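You operate a simulated robot arm through the tools that you are given. There is no shell and no other tool.

You are at the controls of a simulated two-armed robot. One attempt, no reset.

## Task
Line up all three jets on the rig sheet's mark.
Fine: spray with the white plunger, turn each aim knob, spray again; each last spot covers that mark.

The check looks at the end state, three seconds after you hand in, the way a careful person would. Anything else that was tipped, shoved, dropped, spilled or broken makes it a failure. Lids that push on must go on centred and level and be pressed home; caps that screw on are set level and turned clockwise until they are tight. Flat cloth is picked up by pressing the open fingertips on it (5 to 10 N) and closing them slowly along it; thin cloth reads only 2 to 8 mm in the jaws.

## Robot
Two 7-joint arms with fingered hands on one trunk that stands fixed in place. Base frame: the origin is at the foot of the trunk, x ahead of it, y to its left, z up; the work surface is at about z = 88. Lengths are in cm, angles in rad, forces in N, time in s.
The left shoulder is at [5.6, 18.6, 120.7], the right one opposite. With the tool pointing down near the work surface each hand reaches from about 38 to 78 cm from the base axis, measured 20 degrees to its own side. Payload 3.6 kg a hand.
The tool frame of a hand sits at the grasp point between the pads (the TCP): z along the fingers, y along the line on which they close. The tips reach 2.6 cm beyond it. The gripper opens to 8.8 cm; its body begins 3 cm behind the TCP. The gripper is a hand of 3 fingers: y runs from the thumb to the fingers, the wrist lies at [-1.7, -9.8, -16.4] in the tool frame, and closing takes about 1.5 s.
Orientation is told as [roll, pitch, yaw] about the base's x, y, z axes, in that order, counted from this pose: with the fingers straight down and the wrist toward the robot, the tool's x, y and z point along [0, 1, 0], [1, 0, 0] and [0, 0, -1] of the base frame.

## Interface
- The arms move only by the tool step_arm. It takes "left_series", "right_series" or both (then of equal length, played together; a hand with none holds still); each is one flat list of numbers, 6 for each row, row after row: the shift along the base's x, y, z in cm, then the turn, a rotation vector about the base's x, y, z in rad. In form: [x, y, z, rx, ry, rz, x, y, z, rx, ry, rz, ...]. A call has 1 to 20 rows; each row is the pose to reach, as a shift and turn from the pose commanded when the call began. "left_jaw" and "right_jaw" are, for a hand that has rows, the gripper command, from -1 (fully open) to 1 (shut), values between in proportion, set as the call begins (left out, the last holds). Each row takes 0.2 s and may step no farther than 5 cm and 0.15 rad from the row before; otherwise, or with a gripper value out of range, the whole call is refused. A pose out of reach is approached as far as the arm can. The call stops where the force on the tool passes 70 N (or 10 N more than at its start, if that is more) or the arm is blocked; 0.2 s more then pass. The fingers move at their own pace (about 15.3 cm/s each) and stop on an object; they squeeze with about 28 N. The grip force told is the motor's: it shows also when the fingers shut on nothing. Time passes only in rows, and 0.2 s behind the last, so rows that repeat a pose let the fingers close. The reply holds the time, the measured pose of the TCP, the force on the tool along the base axes, the opening and the grip force, in the units named above and with some noise, with the torque about the TCP (base axes, N m) and any sound that the robot's microphone picked up.
- Cameras (640 x 400 px; columns grow to the right, rows downward): "scene" is now at [22.82, -4.9, 113.54]; the picture's right is [-0.54, -0.84, 0.00], its down [-0.16, 0.10, -0.98] and it looks along [0.83, -0.53, -0.19] (base axes); focal length 214 px, centre (320, 200). "left" rides on the left gripper at [-5.6, -8, -10.2] in its tool frame; the picture's right is [-0.73, -0.32, 0.60], its down [0.62, -0.67, 0.41] and it looks along [0.27, 0.68, 0.69] (tool axes); focal length 247 px, centre (320, 200). "right" rides on the right gripper at [5.6, -8, -10.2] in its tool frame; the picture's right is [-0.74, 0.32, -0.60], its down [-0.62, -0.67, 0.41] and it looks along [-0.27, 0.67, 0.69] (tool axes); focal length 247 px, centre (320, 200). There is no depth. A picture from a camera that has moved, and an enlarged one, comes with that camera's place and axes in the base frame and with its lens.
- snapshot(camera): a new picture of that camera. No time passes.
- move_column(by): moves the trunk up (or, below 0, down) by that many cm; the arms and the scene camera ride with it, the base frame stays. It gives what a move gives, with no picture.
- set_fingers(fingers, thumb_bend, thumb_turn, hand): sets how far each is bent, from 0 (flat) to 1 (curled in); at 0.3 the hand is open as for a grip, at 0.7 the pads meet at the TCP. One left out holds its place. A second passes; each finger stops where it meets its share of the squeeze, and holds until it gets a number again. A gripper value or a shape takes the hand back. It gives what a move gives, with no picture; readings hold the bend of each and the force on the fingers (four entries, about 0 where the hand has none), thumb and palm. thumb_turn goes from beside the hand (0) to across from the fingers (1), as for a grip.
- grasp_type(shape, hand): the hand has 3 fingers and takes this shape, open, in about a second: jaw (thumb against the fingers, like two jaws); tri (thumb and two fingers); tip (a fingertip pinch); poke (one finger out to press); point (the index stretched); flat (the hand flat); cup (the hand cupped); fist (a fist). The gripper value then closes the fingers along that shape, each until it touches; the sizes above hold for jaw. It gives what a move gives, with no picture.
- aim_head(pan, tilt): turns the head with the scene camera to pan (to the left, within 1.047 rad either way) and tilt (down, from -0.506 to 1.204), counted from straight ahead of the robot (the tilt from the chest, where the trunk bows). It gives what a move gives.
- zoom(camera, box): a new picture of the part [left, top, right, bottom] of that camera's present view, enlarged. No time passes.
- close_job(): hands the job in; it is judged then, once.

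Nothing tells you positions but the pictures and the camera data. Unless the task says otherwise, let go and move clear before handing in.

The tools are called after "Emit:" by a JSON object that holds its "method" and its "body". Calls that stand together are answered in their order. step_arm: Moves the arms, as the interface text tells. Its arguments: {"type":"object","properties":{"left_series":{"type":"array","items":{"type":"number"}},"left_jaw":{"type":"number"},"right_series":{"type":"array","items":{"type":"number"}},"right_jaw":{"type":"number"}},"required":[]} The other tools are called the same way: move_column (by) moves the trunk up or down; grasp_type (shape, hand) gives the hand a shape; set_fingers (fingers, thumb_bend, thumb_turn, hand) moves the fingers one by one; aim_head (pan, tilt) turns the head that bears the scene camera; snapshot (camera) takes a picture; zoom (camera, box) takes an enlarged picture of a part of a camera's view; close_job () hands the job in.

At the start:

```text
time_s: 0.0
left_ee_pos: [47.71, -0.27, 117.57]
left_tcp_rot: [0.0, 0.0, 0.0]
left_wrist_force: [-0.1, 0.3, 0.0]
left_moment: [0.0, -0.04, -0.02]
left_opening: 8.77
left_finger_force: 0.0
left_shape: jaw
left_bend: [0.3, 0.3, 0.98]
left_finger forces: [0.1, 0.0, 0.0, 0.1, 0.1, 0.0]
right_ee_pos: [38.55, -44.74, 122.26]
right_tcp_rot: [0.001, -0.001, 0.002]
right_wrist_force: [-1.0, 0.6, 0.4]
right_moment: [0.02, 0.03, 0.01]
right_opening: 8.76
right_finger_force: 0.1
right_shape: jaw
right_bend: [0.3, 0.3, 0.98]
right_finger forces: [0.1, 0.0, 0.0, 0.0, 0.0, 0.1]
trunk travel left (down, up): [-35.0, 40.7]
head pan, tilt (commanded): [-0.572, 0.19]
```

scene: 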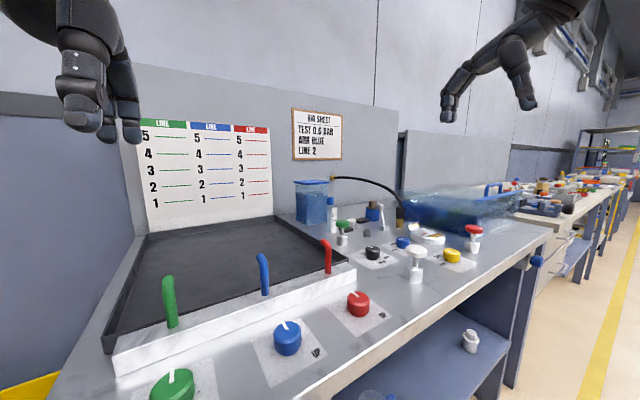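
right: 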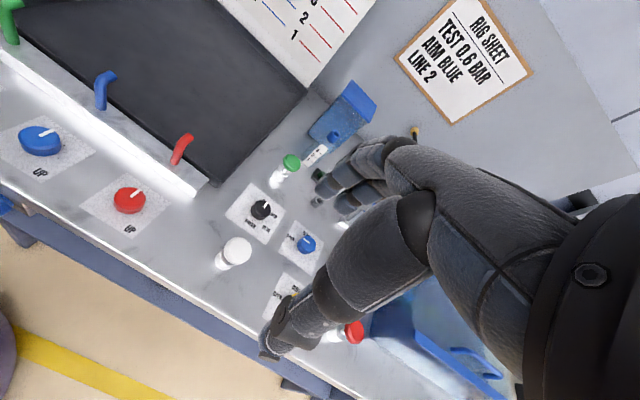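
left: 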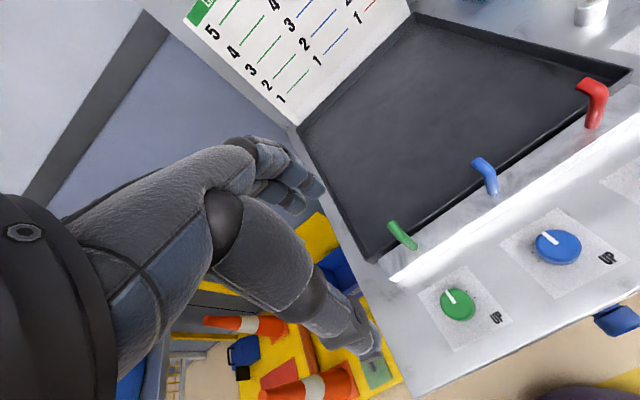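

I see a spray rig with three coloured jets, three matching aim knobs, a white plunger and a rig sheet on the wall. I'll zoom in to read the sheet and labels first.

Emit:
{"method": "zoom", "body": {"camera": "scene", "box": [280, 95, 360, 170]}}

Emit:
{"method": "zoom", "body": {"camera": "scene", "box": [280, 170, 520, 320]}}

Emit:
{"method": "zoom", "body": {"camera": "scene", "box": [120, 110, 290, 220]}}

Emit:
{"method": "zoom", "body": {"camera": "right", "box": [180, 130, 400, 350]}}

```text
5.33 times, centred on (320, 132) of scene
camera zoom: at [22.82, -4.9, 113.54], right [-0.54, -0.84, 0.0], down [-0.16, 0.1, -0.98], along [0.83, -0.53, -0.19], focal length 1144 px, centre (320, 560)
```

zoom: 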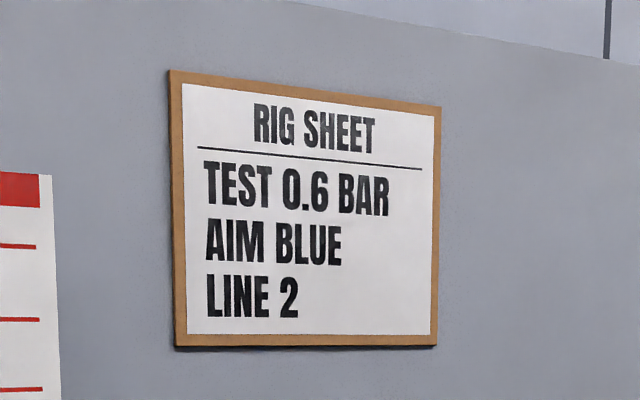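

```text
2.67 times, centred on (400, 245) of scene
camera zoom: at [22.82, -4.9, 113.54], right [-0.54, -0.84, 0.0], down [-0.16, 0.1, -0.98], along [0.83, -0.53, -0.19], focal length 572 px, centre (107, 80)
```

zoom: 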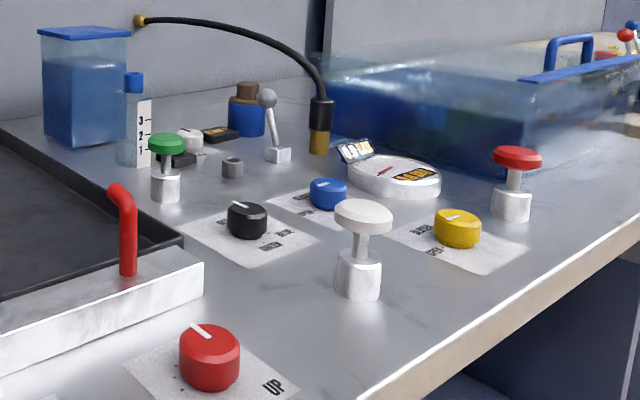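

```text
3.64 times, centred on (205, 165) of scene
camera zoom: at [22.82, -4.9, 113.54], right [-0.54, -0.84, 0.0], down [-0.16, 0.1, -0.98], along [0.83, -0.53, -0.19], focal length 780 px, centre (738, 327)
```

zoom: 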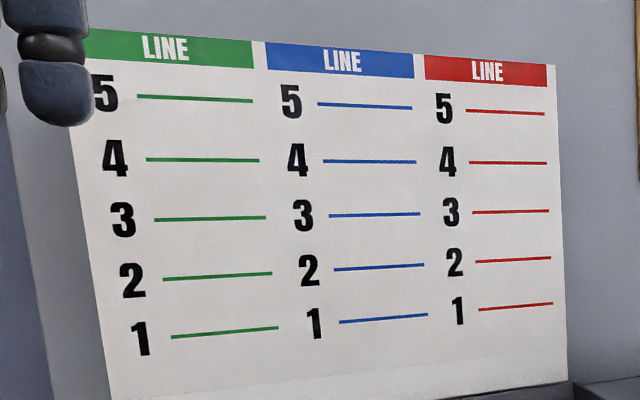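

```text
1.82 times, centred on (290, 240) of right
camera zoom: at [30.49, -38.98, 132.43], right [0.32, -0.73, 0.6], down [-0.66, -0.62, -0.41], along [0.68, -0.27, -0.69], focal length 449 px, centre (374, 127)
```

zoom: 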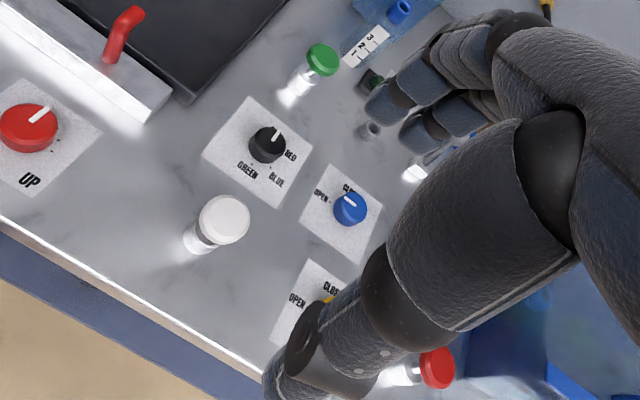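

The sheet reads "TEST 0.6 BAR / AIM BLUE LINE 2". I'll look more closely at the panel of knobs, the selector and the gauge before moving anything.

Emit:
{"method": "zoom", "body": {"camera": "scene", "box": [340, 230, 410, 275]}}

Emit:
{"method": "zoom", "body": {"camera": "scene", "box": [390, 215, 490, 275]}}

Emit:
{"method": "zoom", "body": {"camera": "scene", "box": [320, 190, 400, 250]}}

Emit:
{"method": "zoom", "body": {"camera": "right", "box": [215, 170, 335, 270]}}

Emit:
{"method": "zoom", "body": {"camera": "left", "box": [420, 160, 640, 360]}}

Emit:
{"method": "aim_head", "body": {"pan": -0.4, "tilt": 0.6}}

```text
8.89 times, centred on (375, 252) of scene
camera zoom: at [22.82, -4.9, 113.54], right [-0.54, -0.84, 0.0], down [-0.16, 0.1, -0.98], along [0.83, -0.53, -0.19], focal length 1906 px, centre (-169, -267)
```

zoom: 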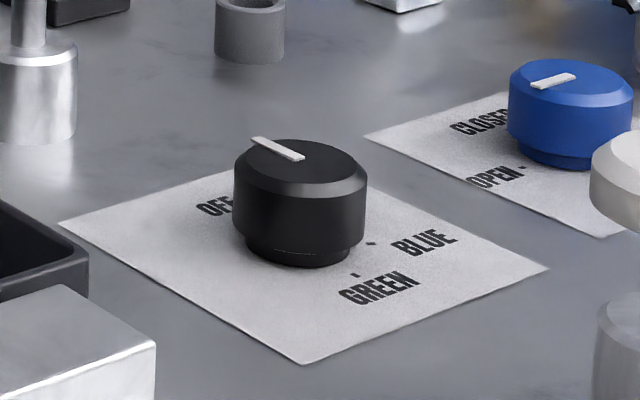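

```text
6.40 times, centred on (440, 245) of scene
camera zoom: at [22.82, -4.9, 113.54], right [-0.54, -0.84, 0.0], down [-0.16, 0.1, -0.98], along [0.83, -0.53, -0.19], focal length 1373 px, centre (-448, -88)
```

zoom: 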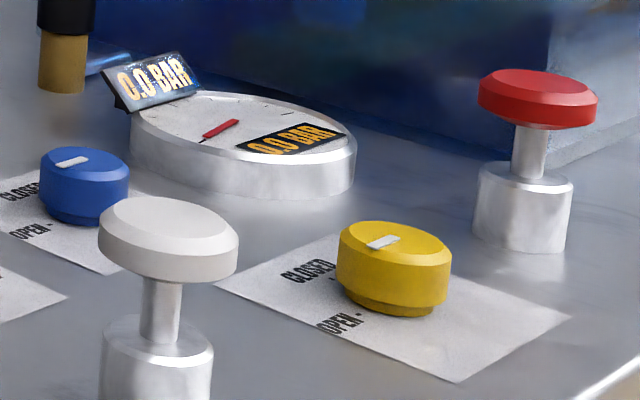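

```text
6.67 times, centred on (360, 220) of scene
camera zoom: at [22.82, -4.9, 113.54], right [-0.54, -0.84, 0.0], down [-0.16, 0.1, -0.98], along [0.83, -0.53, -0.19], focal length 1430 px, centre (53, 67)
```

zoom: 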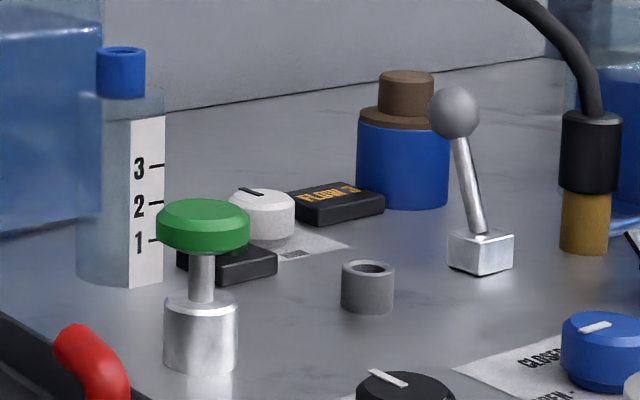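

```text
4.00 times, centred on (275, 220) of right
camera zoom: at [30.49, -38.98, 132.43], right [0.32, -0.73, 0.6], down [-0.66, -0.62, -0.41], along [0.68, -0.27, -0.69], focal length 988 px, centre (500, 120)
```

zoom: 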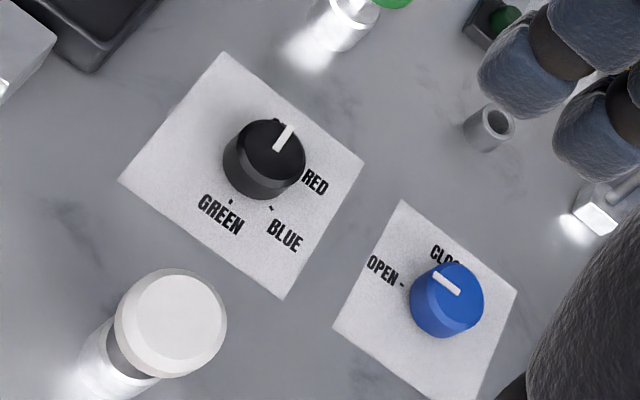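

```text
2.00 times, centred on (530, 260) of left
camera zoom: at [39.57, -5.97, 127.86], right [-0.32, -0.73, -0.6], down [-0.67, 0.62, -0.41], along [0.68, 0.27, -0.69], focal length 494 px, centre (-100, 80)
```

zoom: 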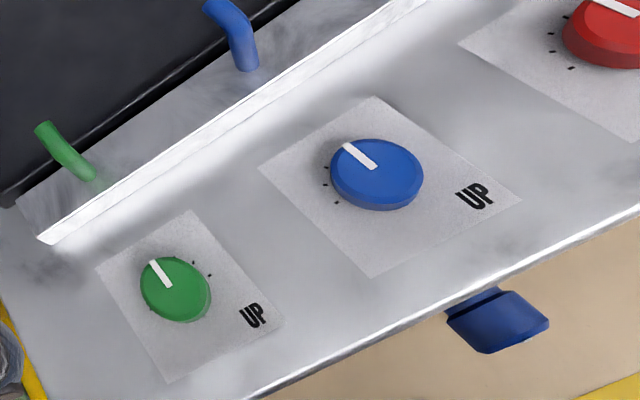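

```text
time_s: 0.9
left_ee_pos: [47.62, -0.23, 117.61]
left_tcp_rot: [0.001, 0.0, 0.001]
left_wrist_force: [0.1, -0.1, -0.5]
left_moment: [0.0, 0.01, -0.03]
left_opening: 8.74
left_finger_force: 0.1
left_shape: jaw
left_bend: [0.3, 0.3, 0.98]
left_finger forces: [0.0, 0.0, 0.0, 0.0, 0.1, 0.0]
right_ee_pos: [38.63, -44.7, 122.21]
right_tcp_rot: [-0.002, 0.0, 0.003]
right_wrist_force: [0.3, 0.9, -0.5]
right_moment: [-0.03, -0.02, -0.03]
right_opening: 8.76
right_finger_force: 0.0
right_shape: jaw
right_bend: [0.3, 0.3, 0.98]
right_finger forces: [0.0, 0.0, 0.0, 0.0, 0.0, 0.0]
trunk travel left (down, up): [-35.0, 40.7]
head pan, tilt (commanded): [-0.4, 0.6]
```

I've got the labels: a black selector (OFF/RED/BLUE/GREEN), blue and yellow valves, a gauge at 0.0, and three aim knobs marked UP. Next I'll take a downward look from the head to place everything.

Emit:
{"method": "snapshot", "body": {"camera": "scene"}}

Emit:
{"method": "zoom", "body": {"camera": "scene", "box": [280, 60, 520, 210]}}

Emit:
{"method": "zoom", "body": {"camera": "scene", "box": [80, 100, 320, 250]}}

```text
taken
camera scene: at [23.14, -3.3, 109.77], right [-0.39, -0.92, 0.0], down [-0.52, 0.22, -0.83], along [0.76, -0.32, -0.56], focal length 214 px, centre (320, 200)
```

scene: 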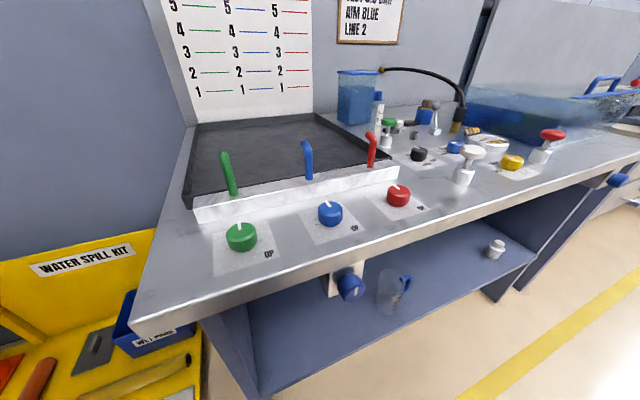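

```text
2.67 times, centred on (400, 135) of scene
camera zoom: at [23.14, -3.3, 109.77], right [-0.39, -0.92, 0.0], down [-0.52, 0.22, -0.83], along [0.76, -0.32, -0.56], focal length 572 px, centre (107, 373)
```

zoom: 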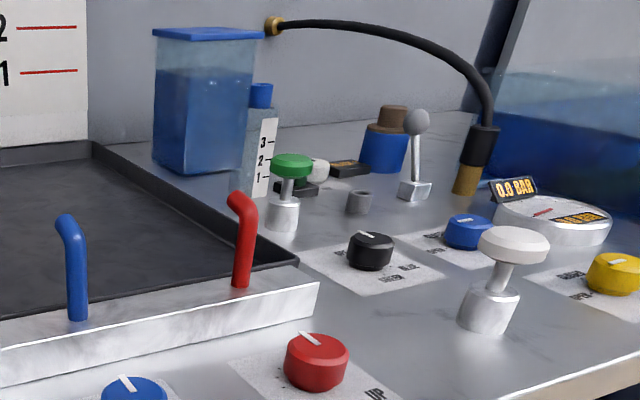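

```text
2.67 times, centred on (200, 175) of scene
camera zoom: at [23.14, -3.3, 109.77], right [-0.39, -0.92, 0.0], down [-0.52, 0.22, -0.83], along [0.76, -0.32, -0.56], focal length 572 px, centre (640, 267)
```

zoom: 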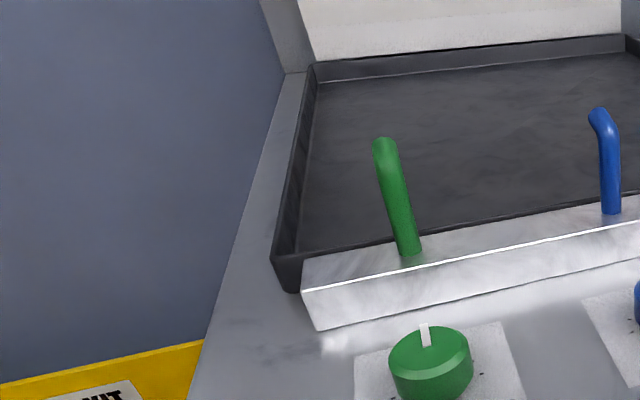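

The aim knobs sit at roughly x≈46.6, y≈-2/-15/-28, and the white plunger is near (46.6, -44.5). I'll raise the trunk to get a steeper view of the panel and the labels.

Emit:
{"method": "move_column", "body": {"by": 30}}

Emit:
{"method": "aim_head", "body": {"pan": -0.75, "tilt": 0.85}}

Emit:
{"method": "snapshot", "body": {"camera": "scene"}}

```text
time_s: 3.9
left_ee_pos: [47.63, -0.39, 147.54]
left_tcp_rot: [0.0, -0.001, 0.0]
left_wrist_force: [0.8, -0.7, -0.2]
left_moment: [0.01, 0.02, -0.01]
left_opening: 8.79
left_finger_force: 0.0
left_shape: jaw
left_bend: [0.3, 0.3, 0.98]
left_finger forces: [0.0, 0.0, 0.1, 0.1, 0.1, 0.1]
right_ee_pos: [38.39, -44.76, 152.1]
right_tcp_rot: [0.0, 0.001, 0.002]
right_wrist_force: [-0.2, 0.4, -0.9]
right_moment: [0.0, 0.01, 0.02]
right_opening: 8.75
right_finger_force: 0.1
right_shape: jaw
right_bend: [0.3, 0.3, 0.98]
right_finger forces: [0.1, 0.0, 0.1, 0.0, 0.0, 0.0]
trunk travel left (down, up): [-65.0, 10.7]
head pan, tilt (commanded): [-0.4, 0.6]
```

```text
time_s: 4.7
left_ee_pos: [47.62, -0.34, 147.47]
left_tcp_rot: [-0.002, 0.002, -0.001]
left_wrist_force: [0.3, 0.5, 0.6]
left_moment: [0.02, 0.02, -0.02]
left_opening: 8.77
left_finger_force: 0.0
left_shape: jaw
left_bend: [0.3, 0.3, 0.98]
left_finger forces: [0.0, 0.0, 0.0, 0.0, 0.0, 0.0]
right_ee_pos: [38.48, -44.68, 152.18]
right_tcp_rot: [0.0, 0.0, 0.001]
right_wrist_force: [0.2, -0.1, -0.3]
right_moment: [0.05, 0.01, 0.01]
right_opening: 8.76
right_finger_force: 0.1
right_shape: jaw
right_bend: [0.3, 0.3, 0.98]
right_finger forces: [0.0, 0.1, 0.0, 0.0, 0.0, 0.1]
trunk travel left (down, up): [-65.0, 10.7]
head pan, tilt (commanded): [-0.75, 0.85]
```

```text
taken
camera scene: at [18.81, -5.19, 138.8], right [-0.68, -0.73, 0.0], down [-0.55, 0.51, -0.66], along [0.48, -0.45, -0.75], focal length 214 px, centre (320, 200)
```

scene: 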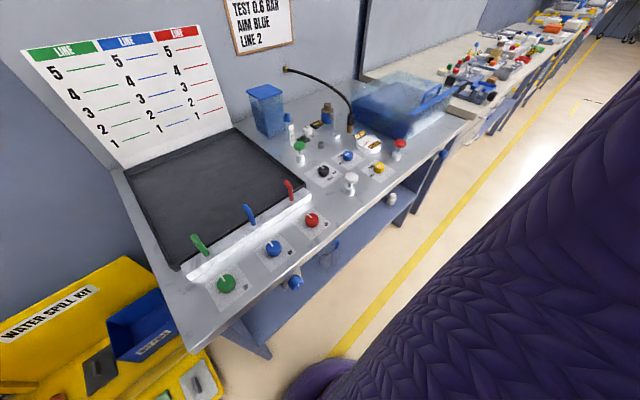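

From higher up I can see the whole bench with nothing blocking the panel. I'll enlarge the panel section and the knobs.

Emit:
{"method": "zoom", "body": {"camera": "scene", "box": [280, 120, 424, 210]}}

Emit:
{"method": "zoom", "body": {"camera": "scene", "box": [190, 190, 350, 300]}}

Emit:
{"method": "zoom", "body": {"camera": "scene", "box": [240, 70, 400, 170]}}

Emit:
{"method": "zoom", "body": {"camera": "scene", "box": [300, 155, 350, 187]}}

```text
4.44 times, centred on (352, 165) of scene
camera zoom: at [18.81, -5.19, 138.8], right [-0.68, -0.73, 0.0], down [-0.55, 0.51, -0.66], along [0.48, -0.45, -0.75], focal length 953 px, centre (178, 356)
```

zoom: 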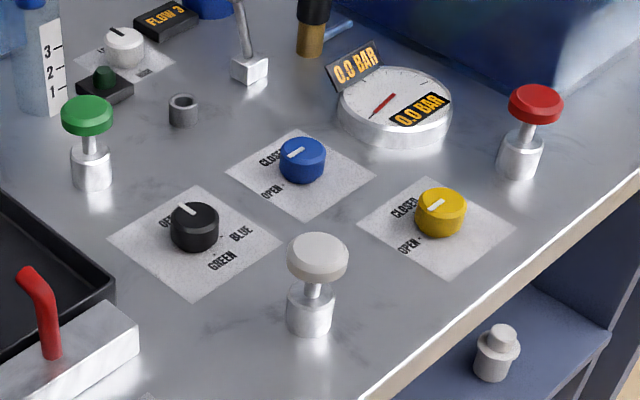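

```text
3.64 times, centred on (270, 245) of scene
camera zoom: at [18.81, -5.19, 138.8], right [-0.68, -0.73, 0.0], down [-0.55, 0.51, -0.66], along [0.48, -0.45, -0.75], focal length 780 px, centre (502, 36)
```

zoom: 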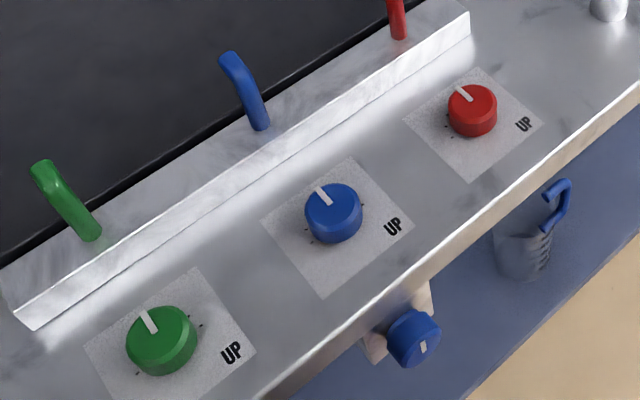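

```text
4.00 times, centred on (320, 120) of scene
camera zoom: at [18.81, -5.19, 138.8], right [-0.68, -0.73, 0.0], down [-0.55, 0.51, -0.66], along [0.48, -0.45, -0.75], focal length 858 px, centre (320, 520)
```

zoom: 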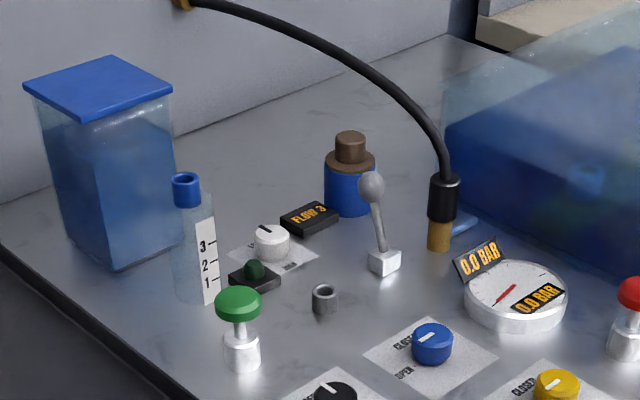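

```text
12.50 times, centred on (325, 171) of scene
camera zoom: at [18.81, -5.19, 138.8], right [-0.68, -0.73, 0.0], down [-0.55, 0.51, -0.66], along [0.48, -0.45, -0.75], focal length 2681 px, centre (258, 562)
```

zoom: 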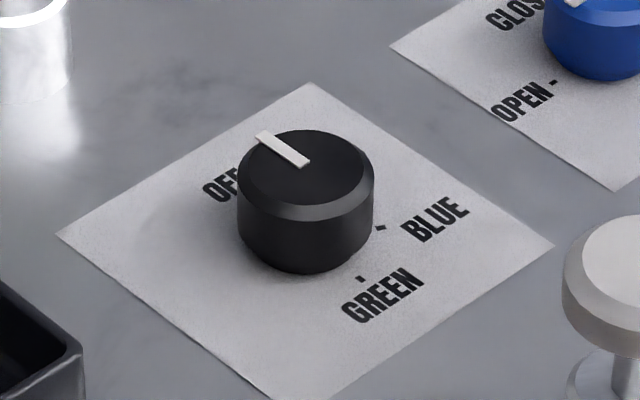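

The white plunger's cap comes out at about (47.1, -44.8), top z≈95, and the aim knobs at x≈46.1, y≈-2.3/-15/-27.7. I'll lower the trunk again, close the right hand and bring it above the white plunger.

Emit:
{"method": "move_column", "body": {"by": -30}}

Emit:
{"method": "aim_head", "body": {"pan": -0.6, "tilt": 0.4}}

Emit:
{"method": "step_arm", "body": {"right_series": [2, 0, -2, 0, 0, 0, 4, 0, -5, 0, 0, 0, 6, 0, -8, 0, 0, 0, 8, 0, -12, 0, 0, 0, 8.5, 0, -16, 0, 0, 0, 8.5, 0, -18, 0, 0, 0, 8.5, 0, -19, 0, 0, 0, 8.5, 0, -19, 0, 0, 0], "right_jaw": 1}}

Emit:
{"method": "snapshot", "body": {"camera": "scene"}}

Emit:
{"method": "snapshot", "body": {"camera": "right"}}

```text
time_s: 7.7
left_ee_pos: [47.41, -0.16, 117.6]
left_tcp_rot: [-0.001, 0.0, 0.0]
left_wrist_force: [-1.1, 0.3, 0.4]
left_moment: [0.01, 0.0, 0.0]
left_opening: 8.79
left_finger_force: 0.0
left_shape: jaw
left_bend: [0.3, 0.3, 0.98]
left_finger forces: [0.0, 0.0, 0.0, 0.0, 0.1, 0.0]
right_ee_pos: [38.46, -44.6, 122.21]
right_tcp_rot: [-0.001, 0.001, 0.003]
right_wrist_force: [-0.5, 0.6, -0.1]
right_moment: [-0.02, 0.02, 0.02]
right_opening: 8.78
right_finger_force: 0.2
right_shape: jaw
right_bend: [0.3, 0.3, 0.98]
right_finger forces: [0.0, 0.0, 0.0, 0.0, 0.1, 0.1]
trunk travel left (down, up): [-35.0, 40.7]
head pan, tilt (commanded): [-0.75, 0.85]
```

```text
time_s: 8.6
left_ee_pos: [47.6, -0.46, 117.51]
left_tcp_rot: [0.001, 0.0, 0.0]
left_wrist_force: [1.2, -0.1, 0.3]
left_moment: [0.0, 0.02, 0.03]
left_opening: 8.77
left_finger_force: 0.0
left_shape: jaw
left_bend: [0.3, 0.3, 0.98]
left_finger forces: [0.0, 0.0, 0.1, 0.0, 0.0, 0.0]
right_ee_pos: [38.54, -44.71, 122.12]
right_tcp_rot: [0.0, 0.0, 0.001]
right_wrist_force: [-0.2, -0.5, -0.4]
right_moment: [-0.01, 0.0, 0.01]
right_opening: 8.76
right_finger_force: 0.0
right_shape: jaw
right_bend: [0.3, 0.3, 0.98]
right_finger forces: [0.0, 0.1, 0.0, 0.0, 0.1, 0.0]
trunk travel left (down, up): [-35.0, 40.7]
head pan, tilt (commanded): [-0.6, 0.4]
```

```text
time_s: 10.4
left_ee_pos: [47.62, -0.31, 117.5]
left_tcp_rot: [0.0, 0.002, 0.001]
left_wrist_force: [-0.6, 0.3, 0.6]
left_moment: [-0.01, 0.03, 0.01]
left_opening: 8.76
left_finger_force: 0.1
left_shape: jaw
left_bend: [0.3, 0.3, 0.98]
left_finger forces: [0.0, 0.0, 0.0, 0.0, 0.1, 0.0]
right_ee_pos: [47.01, -44.74, 103.13]
right_tcp_rot: [0.0, 0.002, 0.001]
right_wrist_force: [-0.1, -0.1, 0.2]
right_moment: [-0.01, -0.02, -0.03]
right_opening: 0.0
right_finger_force: 28.1
right_shape: jaw
right_bend: [0.7, 0.46, 1.0]
right_finger forces: [0.0, 0.0, 0.1, 0.0, 0.1, 0.0]
trunk travel left (down, up): [-35.0, 40.7]
head pan, tilt (commanded): [-0.6, 0.4]
```

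```text
taken
camera scene: at [22.64, -5.09, 111.59], right [-0.56, -0.83, 0.0], down [-0.32, 0.22, -0.92], along [0.76, -0.52, -0.39], focal length 214 px, centre (320, 200)
```

scene: 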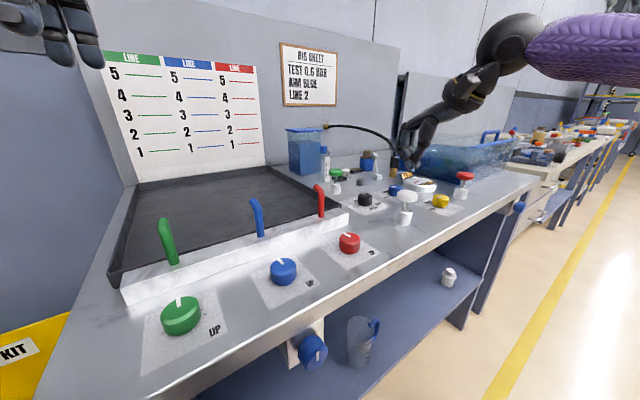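

```text
taken
camera right: at [38.98, -38.99, 113.36], right [0.32, -0.73, 0.6], down [-0.66, -0.62, -0.41], along [0.68, -0.27, -0.69], focal length 247 px, centre (320, 200)
```

right: 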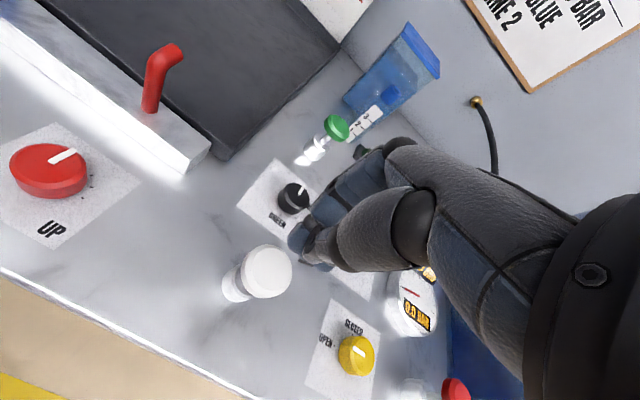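

The closed right fingertips hang about 5 cm over the white cap, which the wrist camera places at about (47.2, -44.5). I'll go down in small steps and watch the force.

Emit:
{"method": "step_arm", "body": {"right_series": [0.1, 0.1, -2, 0, 0, 0, 0.1, 0.1, -4, 0, 0, 0, 0.1, 0.1, -4.8, 0, 0, 0, 0.1, 0.1, -5.2, 0, 0, 0, 0.1, 0.1, -5.6, 0, 0, 0, 0.1, 0.1, -6.0, 0, 0, 0]}}

Emit:
{"method": "snapshot", "body": {"camera": "right"}}

```text
time_s: 11.8
left_ee_pos: [47.72, -0.36, 117.58]
left_tcp_rot: [0.0, 0.0, -0.001]
left_wrist_force: [0.4, 0.1, -0.8]
left_moment: [-0.02, 0.01, -0.01]
left_opening: 8.76
left_finger_force: 0.0
left_shape: jaw
left_bend: [0.3, 0.3, 0.98]
left_finger forces: [0.1, 0.0, 0.1, 0.0, 0.0, 0.0]
right_ee_pos: [47.05, -44.63, 97.29]
right_tcp_rot: [0.001, -0.002, 0.001]
right_wrist_force: [-0.6, -0.1, 2.4]
right_moment: [-0.01, 0.01, 0.02]
right_opening: 0.02
right_finger_force: 27.6
right_shape: jaw
right_bend: [0.7, 0.46, 1.0]
right_finger forces: [0.1, 0.0, 0.0, 0.0, 0.1, 0.1]
trunk travel left (down, up): [-35.0, 40.7]
head pan, tilt (commanded): [-0.6, 0.4]
```

```text
taken
camera right: at [39.11, -38.86, 107.47], right [0.32, -0.73, 0.6], down [-0.66, -0.62, -0.41], along [0.68, -0.27, -0.69], focal length 247 px, centre (320, 200)
```

right: 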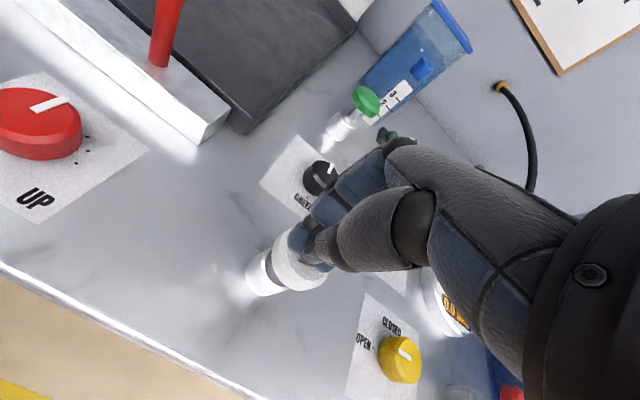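

The fingertips have touched the cap (2.4 N). Pressing it down further in small steps.

Emit:
{"method": "step_arm", "body": {"right_series": [0, 0, -0.4, 0, 0, 0, 0, 0, -0.8, 0, 0, 0, 0, 0, -1.2, 0, 0, 0]}}

Emit:
{"method": "snapshot", "body": {"camera": "scene"}}

```text
time_s: 12.6
left_ee_pos: [47.55, -0.2, 117.61]
left_tcp_rot: [-0.001, 0.001, -0.001]
left_wrist_force: [-1.0, -0.3, -0.1]
left_moment: [-0.02, -0.03, -0.01]
left_opening: 8.76
left_finger_force: 0.0
left_shape: jaw
left_bend: [0.3, 0.3, 0.98]
left_finger forces: [0.1, 0.0, 0.0, 0.0, 0.0, 0.0]
right_ee_pos: [47.22, -44.68, 95.98]
right_tcp_rot: [0.0, 0.0, 0.002]
right_wrist_force: [1.3, -0.3, 5.1]
right_moment: [0.0, -0.07, -0.03]
right_opening: 0.0
right_finger_force: 27.6
right_shape: jaw
right_bend: [0.7, 0.46, 1.0]
right_finger forces: [0.0, 0.1, 0.0, 0.0, 0.1, 0.0]
trunk travel left (down, up): [-35.0, 40.7]
head pan, tilt (commanded): [-0.6, 0.4]
heard: click
```

```text
taken
camera scene: at [22.62, -5.07, 111.6], right [-0.56, -0.83, 0.0], down [-0.32, 0.22, -0.92], along [0.76, -0.52, -0.39], focal length 214 px, centre (320, 200)
```

scene: 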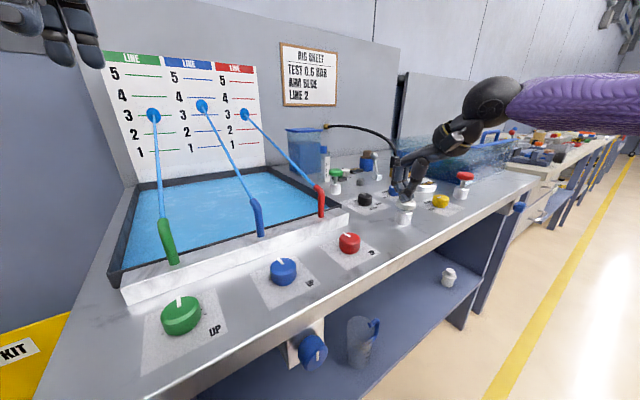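

The plunger clicked and all three jets fired, each into its own column, with spots around line 3. I'll enlarge the board to read the spots and compare line heights, then release the plunger.

Emit:
{"method": "zoom", "body": {"camera": "scene", "box": [95, 40, 275, 170]}}

Emit:
{"method": "step_arm", "body": {"right_series": [0, 0, 1, 0, 0, 0, 0, 0, 2.5, 0, 0, 0, 0, 0, 4, 0, 0, 0]}}

Emit:
{"method": "snapshot", "body": {"camera": "scene"}}

Emit:
{"method": "zoom", "body": {"camera": "scene", "box": [95, 40, 275, 170]}}

```text
3.08 times, centred on (185, 105) of scene
camera zoom: at [22.62, -5.07, 111.6], right [-0.56, -0.83, 0.0], down [-0.32, 0.22, -0.92], along [0.76, -0.52, -0.39], focal length 660 px, centre (735, 492)
```

zoom: 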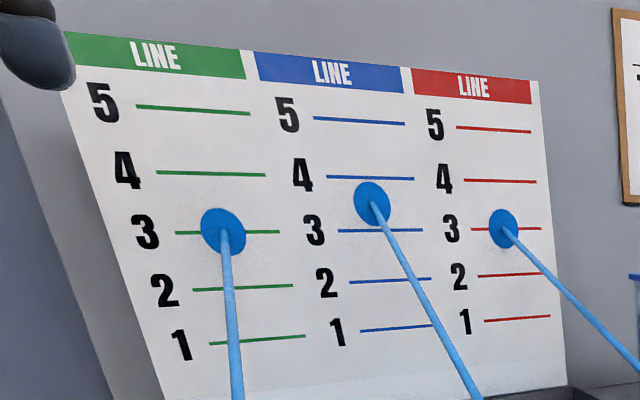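

```text
time_s: 13.4
left_ee_pos: [47.64, -0.29, 117.56]
left_tcp_rot: [0.0, 0.0, 0.001]
left_wrist_force: [-0.5, -0.4, 0.0]
left_moment: [-0.01, -0.02, -0.02]
left_opening: 8.74
left_finger_force: 0.0
left_shape: jaw
left_bend: [0.3, 0.3, 0.98]
left_finger forces: [0.0, 0.0, 0.0, 0.0, 0.0, 0.1]
right_ee_pos: [47.06, -44.67, 99.87]
right_tcp_rot: [-0.001, 0.0, 0.002]
right_wrist_force: [1.2, 0.2, -0.6]
right_moment: [-0.07, -0.02, -0.01]
right_opening: 0.0
right_finger_force: 28.3
right_shape: jaw
right_bend: [0.7, 0.46, 1.0]
right_finger forces: [0.1, 0.0, 0.0, 0.1, 0.0, 0.1]
trunk travel left (down, up): [-35.0, 40.7]
head pan, tilt (commanded): [-0.6, 0.4]
```

```text
taken
camera scene: at [22.63, -5.08, 111.59], right [-0.56, -0.83, 0.0], down [-0.32, 0.22, -0.92], along [0.76, -0.52, -0.39], focal length 214 px, centre (320, 200)
```

scene: 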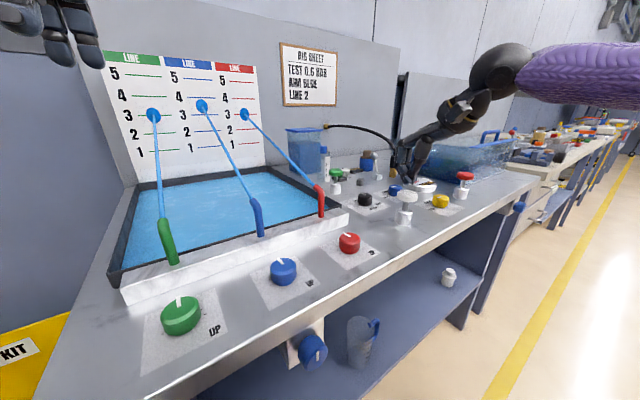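

```text
3.08 times, centred on (185, 105) of scene
camera zoom: at [22.63, -5.08, 111.59], right [-0.56, -0.83, 0.0], down [-0.32, 0.22, -0.92], along [0.76, -0.52, -0.39], focal length 660 px, centre (735, 492)
```

zoom: 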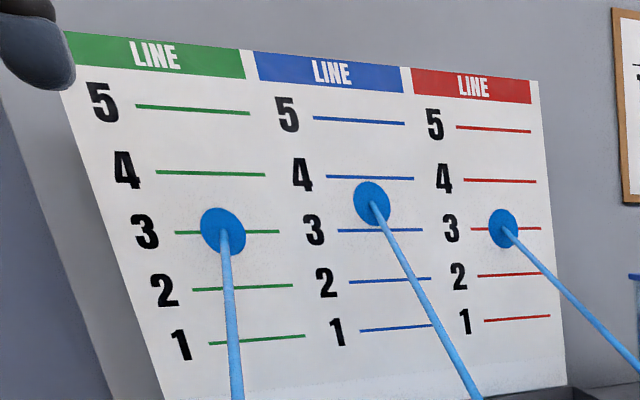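

All three lines labelled 2 are at the same height. The green and red spots sit on line 3 and the blue spot at about 3.5, so each jet must come down. I'll inspect the aim knobs for their turn direction and see if the spray has stopped.

Emit:
{"method": "zoom", "body": {"camera": "left", "box": [420, 250, 540, 340]}}

Emit:
{"method": "zoom", "body": {"camera": "left", "box": [500, 200, 640, 300]}}

Emit:
{"method": "zoom", "body": {"camera": "right", "box": [0, 60, 160, 240]}}

Emit:
{"method": "snapshot", "body": {"camera": "scene"}}

```text
4.44 times, centred on (480, 295) of left
camera zoom: at [39.56, -5.96, 127.86], right [-0.32, -0.73, -0.6], down [-0.67, 0.62, -0.41], along [0.68, 0.27, -0.69], focal length 1098 px, centre (-391, -222)
```

zoom: 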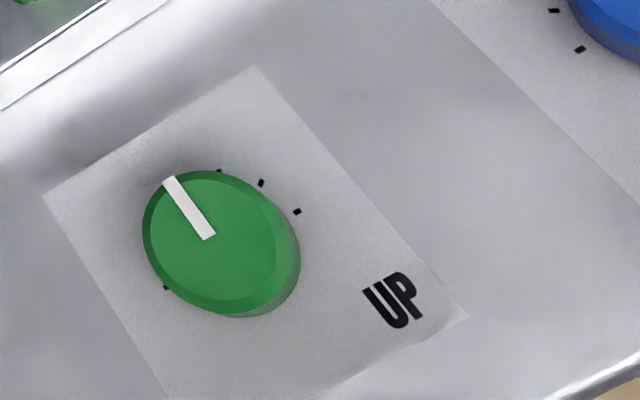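

```text
4.00 times, centred on (570, 250) of left
camera zoom: at [39.56, -5.96, 127.86], right [-0.32, -0.73, -0.6], down [-0.67, 0.62, -0.41], along [0.68, 0.27, -0.69], focal length 988 px, centre (-680, 0)
```

zoom: 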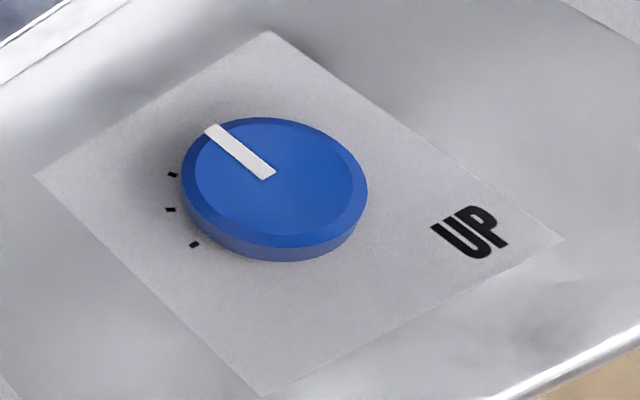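

```text
2.22 times, centred on (80, 150) of right
camera zoom: at [39.09, -38.86, 110.2], right [0.32, -0.73, 0.6], down [-0.66, -0.62, -0.41], along [0.68, -0.27, -0.69], focal length 549 px, centre (853, 311)
```

zoom: 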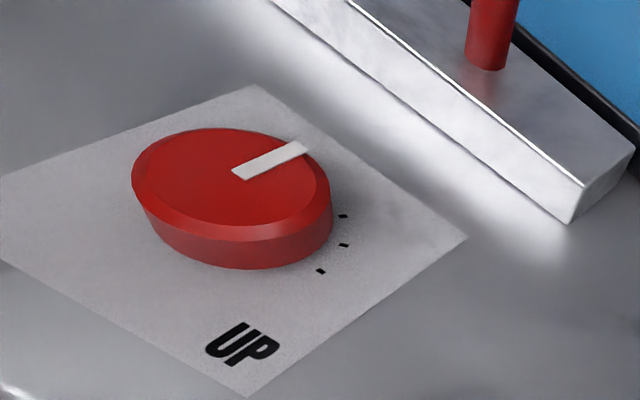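

```text
taken
camera scene: at [22.63, -5.08, 111.59], right [-0.56, -0.83, 0.0], down [-0.32, 0.22, -0.92], along [0.76, -0.52, -0.39], focal length 214 px, centre (320, 200)
```

scene: 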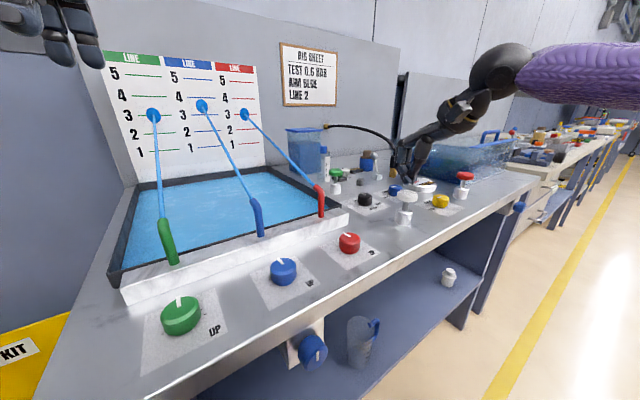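

Ticks run every 30° from -90° to +90°, with all pointers near 0°. The knob centres are about (46.5, -2/-15/-28). I'll bring the left hand, partly open, down over the green knob.

Emit:
{"method": "step_arm", "body": {"left_series": [-0.6, -0.8, -3, 0, 0, 0, -1.1, -1.65, -7, 0, 0, 0, -1.1, -1.65, -11.5, 0, 0, 0, -1.1, -1.65, -16, 0, 0, 0, -1.1, -1.65, -19.5, 0, 0, 0, -1.1, -1.65, -22, 0, 0, 0, -1.1, -1.65, -22, 0, 0, 0], "left_jaw": -0.4}}

Emit:
{"method": "snapshot", "body": {"camera": "left"}}

Emit:
{"method": "snapshot", "body": {"camera": "scene"}}

```text
time_s: 15.0
left_ee_pos: [46.45, -1.99, 95.44]
left_tcp_rot: [0.001, -0.002, 0.0]
left_wrist_force: [0.2, 0.0, -0.8]
left_moment: [0.02, -0.02, 0.01]
left_opening: 6.18
left_finger_force: 0.1
left_shape: jaw
left_bend: [0.35, 0.56, 0.99]
left_finger forces: [0.0, 0.0, 0.0, 0.0, 0.1, 0.0]
right_ee_pos: [47.18, -44.5, 99.98]
right_tcp_rot: [-0.001, -0.001, 0.0]
right_wrist_force: [-0.5, 0.7, -0.5]
right_moment: [-0.01, 0.04, -0.03]
right_opening: 0.02
right_finger_force: 27.8
right_shape: jaw
right_bend: [0.7, 0.46, 1.0]
right_finger forces: [0.0, 0.0, 0.0, 0.0, 0.0, 0.1]
trunk travel left (down, up): [-35.0, 40.7]
head pan, tilt (commanded): [-0.6, 0.4]
```

```text
taken
camera left: at [38.41, -7.63, 105.8], right [-0.32, -0.73, -0.6], down [-0.67, 0.62, -0.41], along [0.68, 0.27, -0.69], focal length 247 px, centre (320, 200)
```

left: 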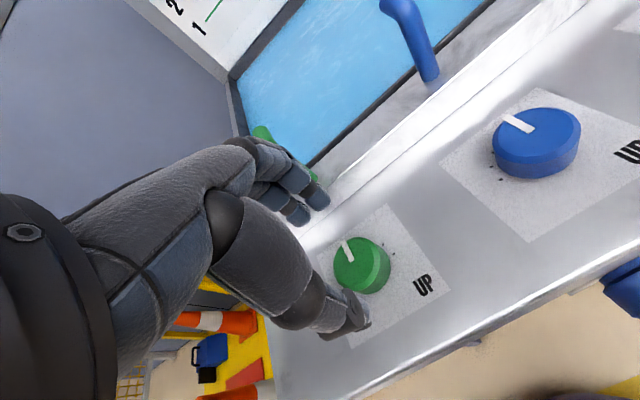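

```text
taken
camera scene: at [22.64, -5.09, 111.59], right [-0.56, -0.83, 0.0], down [-0.32, 0.22, -0.92], along [0.76, -0.52, -0.39], focal length 214 px, centre (320, 200)
```

scene: 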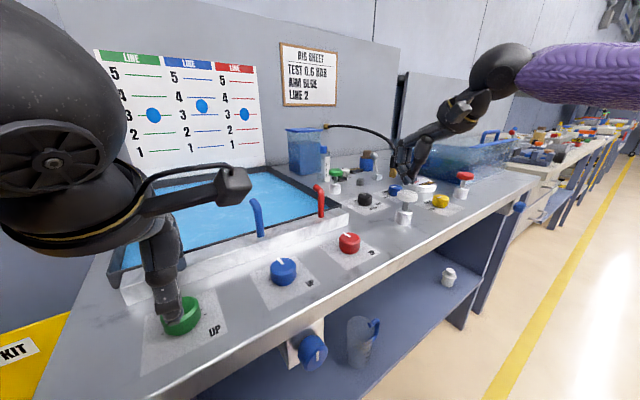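

The spray has stopped and the spots stay on the board. I'll zoom in on the green knob between the fingers to check centring before going down.

Emit:
{"method": "zoom", "body": {"camera": "left", "box": [260, 160, 460, 340]}}

Emit:
{"method": "zoom", "body": {"camera": "scene", "box": [120, 240, 240, 350]}}

Emit:
{"method": "zoom", "body": {"camera": "scene", "box": [95, 40, 275, 170]}}

```text
2.22 times, centred on (360, 250) of left
camera zoom: at [38.41, -7.63, 105.8], right [-0.32, -0.73, -0.6], down [-0.67, 0.62, -0.41], along [0.68, 0.27, -0.69], focal length 549 px, centre (231, 89)
```

zoom: 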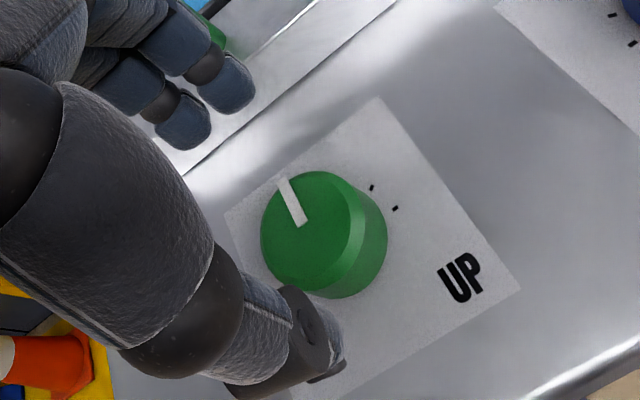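

```text
3.64 times, centred on (180, 295) of scene
camera zoom: at [22.64, -5.09, 111.59], right [-0.56, -0.83, 0.0], down [-0.32, 0.22, -0.92], along [0.76, -0.52, -0.39], focal length 780 px, centre (829, -146)
```

zoom: 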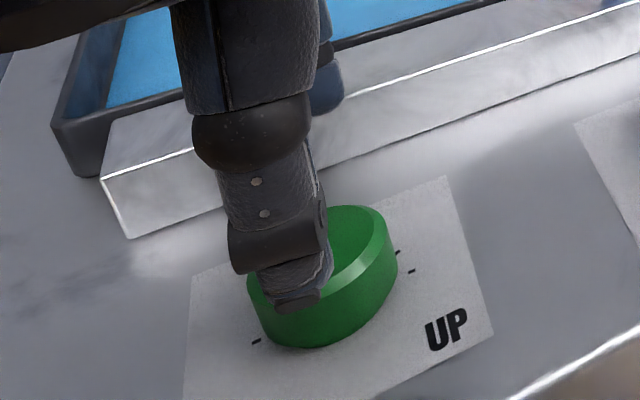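

```text
3.08 times, centred on (185, 105) of scene
camera zoom: at [22.64, -5.09, 111.59], right [-0.56, -0.83, 0.0], down [-0.32, 0.22, -0.92], along [0.76, -0.52, -0.39], focal length 660 px, centre (735, 492)
```

zoom: 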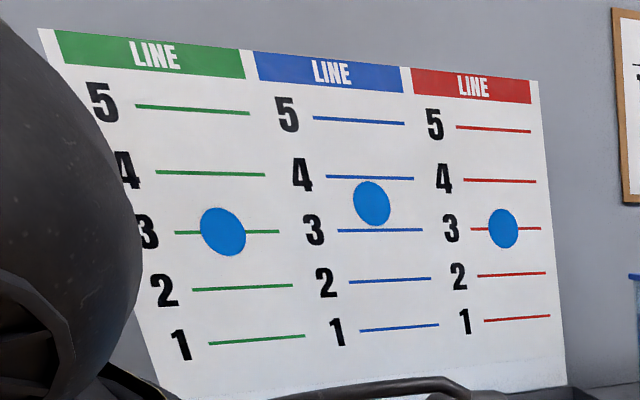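

The knob is centred between thumb and fingers to within a couple of millimetres. I'll lower onto it and close gently.

Emit:
{"method": "step_arm", "body": {"left_series": [-0.1, -0.1, -1.5, 0, 0, 0, -0.1, -0.1, -2.8, 0, 0, 0, -0.1, -0.1, -3.6, 0, 0, 0, -0.1, -0.1, -4.1, 0, 0, 0]}}

Emit:
{"method": "zoom", "body": {"camera": "left", "box": [220, 140, 460, 340]}}

```text
time_s: 16.0
left_ee_pos: [46.34, -2.08, 91.6]
left_tcp_rot: [0.0, 0.0, 0.0]
left_wrist_force: [-0.4, 0.5, 0.2]
left_moment: [0.01, 0.01, 0.02]
left_opening: 6.19
left_finger_force: 0.1
left_shape: jaw
left_bend: [0.35, 0.56, 0.99]
left_finger forces: [0.0, 0.0, 0.0, 0.1, 0.0, 0.0]
right_ee_pos: [47.27, -44.6, 99.95]
right_tcp_rot: [0.002, 0.001, 0.0]
right_wrist_force: [-1.4, -0.3, 0.3]
right_moment: [0.02, -0.02, 0.01]
right_opening: 0.0
right_finger_force: 27.8
right_shape: jaw
right_bend: [0.7, 0.46, 1.0]
right_finger forces: [0.0, 0.0, 0.1, 0.0, 0.0, 0.0]
trunk travel left (down, up): [-35.0, 40.7]
head pan, tilt (commanded): [-0.6, 0.4]
```

```text
2.00 times, centred on (340, 240) of left
camera zoom: at [38.34, -7.72, 101.78], right [-0.32, -0.73, -0.6], down [-0.67, 0.62, -0.41], along [0.68, 0.27, -0.69], focal length 494 px, centre (280, 120)
```

zoom: 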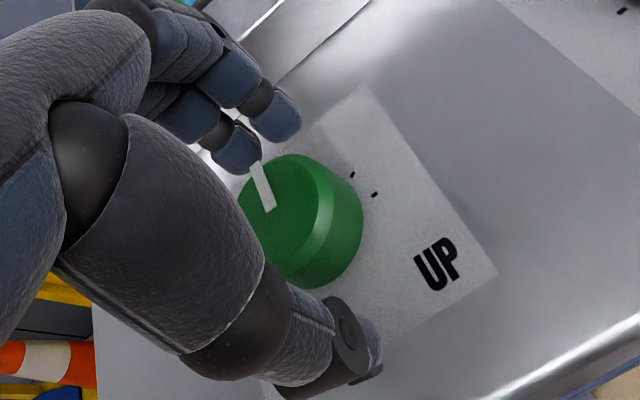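

The fingers straddle the knob properly. Closing on it now.

Emit:
{"method": "step_arm", "body": {"left_series": [0, 0, -0.2, 0, 0, 0, 0, 0, -0.2, 0, 0, 0, 0, 0, -0.2, 0, 0, 0, 0, 0, -0.2, 0, 0, 0, 0, 0, -0.2, 0, 0, 0], "left_jaw": 1}}

Emit:
{"method": "zoom", "body": {"camera": "left", "box": [220, 140, 460, 340]}}

```text
time_s: 17.2
left_ee_pos: [46.4, -2.01, 91.31]
left_tcp_rot: [0.0, 0.001, -0.001]
left_wrist_force: [1.0, 0.4, 4.2]
left_moment: [0.03, -0.1, 0.01]
left_opening: 3.07
left_finger_force: 27.8
left_shape: jaw
left_bend: [0.5, 0.73, 1.0]
left_finger forces: [8.8, 18.8, 0.0, 0.1, 24.9, 0.0]
right_ee_pos: [47.14, -44.78, 99.98]
right_tcp_rot: [0.001, 0.0, 0.002]
right_wrist_force: [0.4, -1.1, -0.1]
right_moment: [-0.03, 0.04, -0.02]
right_opening: 0.0
right_finger_force: 28.3
right_shape: jaw
right_bend: [0.7, 0.46, 1.0]
right_finger forces: [0.1, 0.0, 0.0, 0.0, 0.1, 0.0]
trunk travel left (down, up): [-35.0, 40.7]
head pan, tilt (commanded): [-0.6, 0.4]
```

```text
2.00 times, centred on (340, 240) of left
camera zoom: at [38.34, -7.71, 101.63], right [-0.32, -0.74, -0.6], down [-0.67, 0.62, -0.41], along [0.68, 0.27, -0.69], focal length 494 px, centre (280, 120)
```

zoom: 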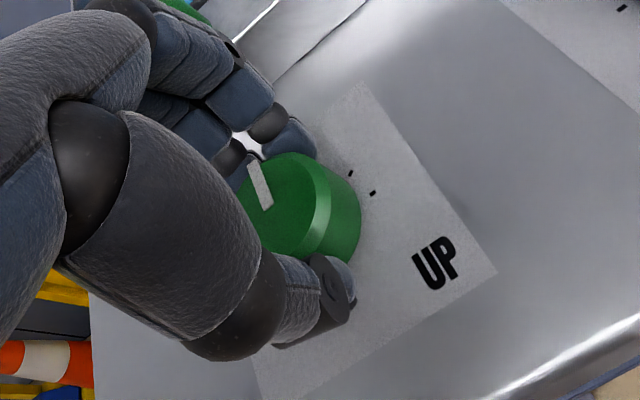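

The knob is gripped (about 28 N). I'll turn it counter-clockwise by about 30° as a trial, since UP seems to lie clockwise.

Emit:
{"method": "step_arm", "body": {"left_series": [0, 0, 0, 0, 0, 0.13, 0, 0, 0, 0, 0, 0.26, 0, 0, 0, 0, 0, 0.39, 0, 0, 0, 0, 0, 0.52, 0, 0, 0, 0, 0, 0.52]}}

Emit:
{"method": "zoom", "body": {"camera": "left", "box": [220, 140, 460, 340]}}

Emit:
{"method": "snapshot", "body": {"camera": "scene"}}

```text
time_s: 18.4
left_ee_pos: [46.49, -2.01, 91.31]
left_tcp_rot: [0.0, -0.001, 0.521]
left_wrist_force: [2.1, -2.5, 5.4]
left_moment: [-0.02, -0.09, -0.04]
left_opening: 3.06
left_finger_force: 27.9
left_shape: jaw
left_bend: [0.5, 0.73, 1.0]
left_finger forces: [12.4, 16.8, 0.0, 0.0, 25.3, 0.0]
right_ee_pos: [47.24, -44.6, 99.95]
right_tcp_rot: [-0.001, 0.001, 0.001]
right_wrist_force: [0.7, 0.0, 0.0]
right_moment: [0.0, -0.02, 0.06]
right_opening: 0.0
right_finger_force: 27.8
right_shape: jaw
right_bend: [0.7, 0.46, 1.0]
right_finger forces: [0.1, 0.1, 0.0, 0.0, 0.0, 0.1]
trunk travel left (down, up): [-35.0, 40.7]
head pan, tilt (commanded): [-0.6, 0.4]
```

```text
2.00 times, centred on (340, 240) of left
camera zoom: at [42.23, -10.96, 101.62], right [0.09, -0.8, -0.6], down [-0.89, 0.21, -0.41], along [0.45, 0.57, -0.69], focal length 494 px, centre (280, 120)
```

zoom: 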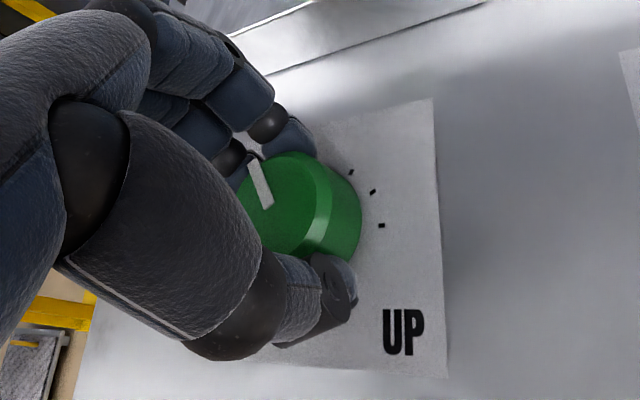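

```text
taken
camera scene: at [22.63, -5.11, 111.59], right [-0.56, -0.83, 0.0], down [-0.32, 0.22, -0.92], along [0.76, -0.52, -0.39], focal length 214 px, centre (320, 200)
```

scene: 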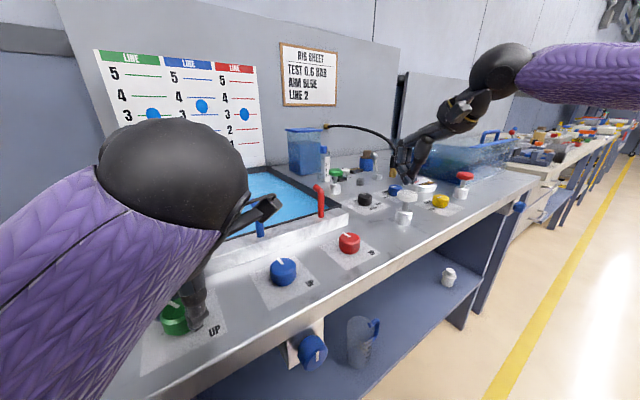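

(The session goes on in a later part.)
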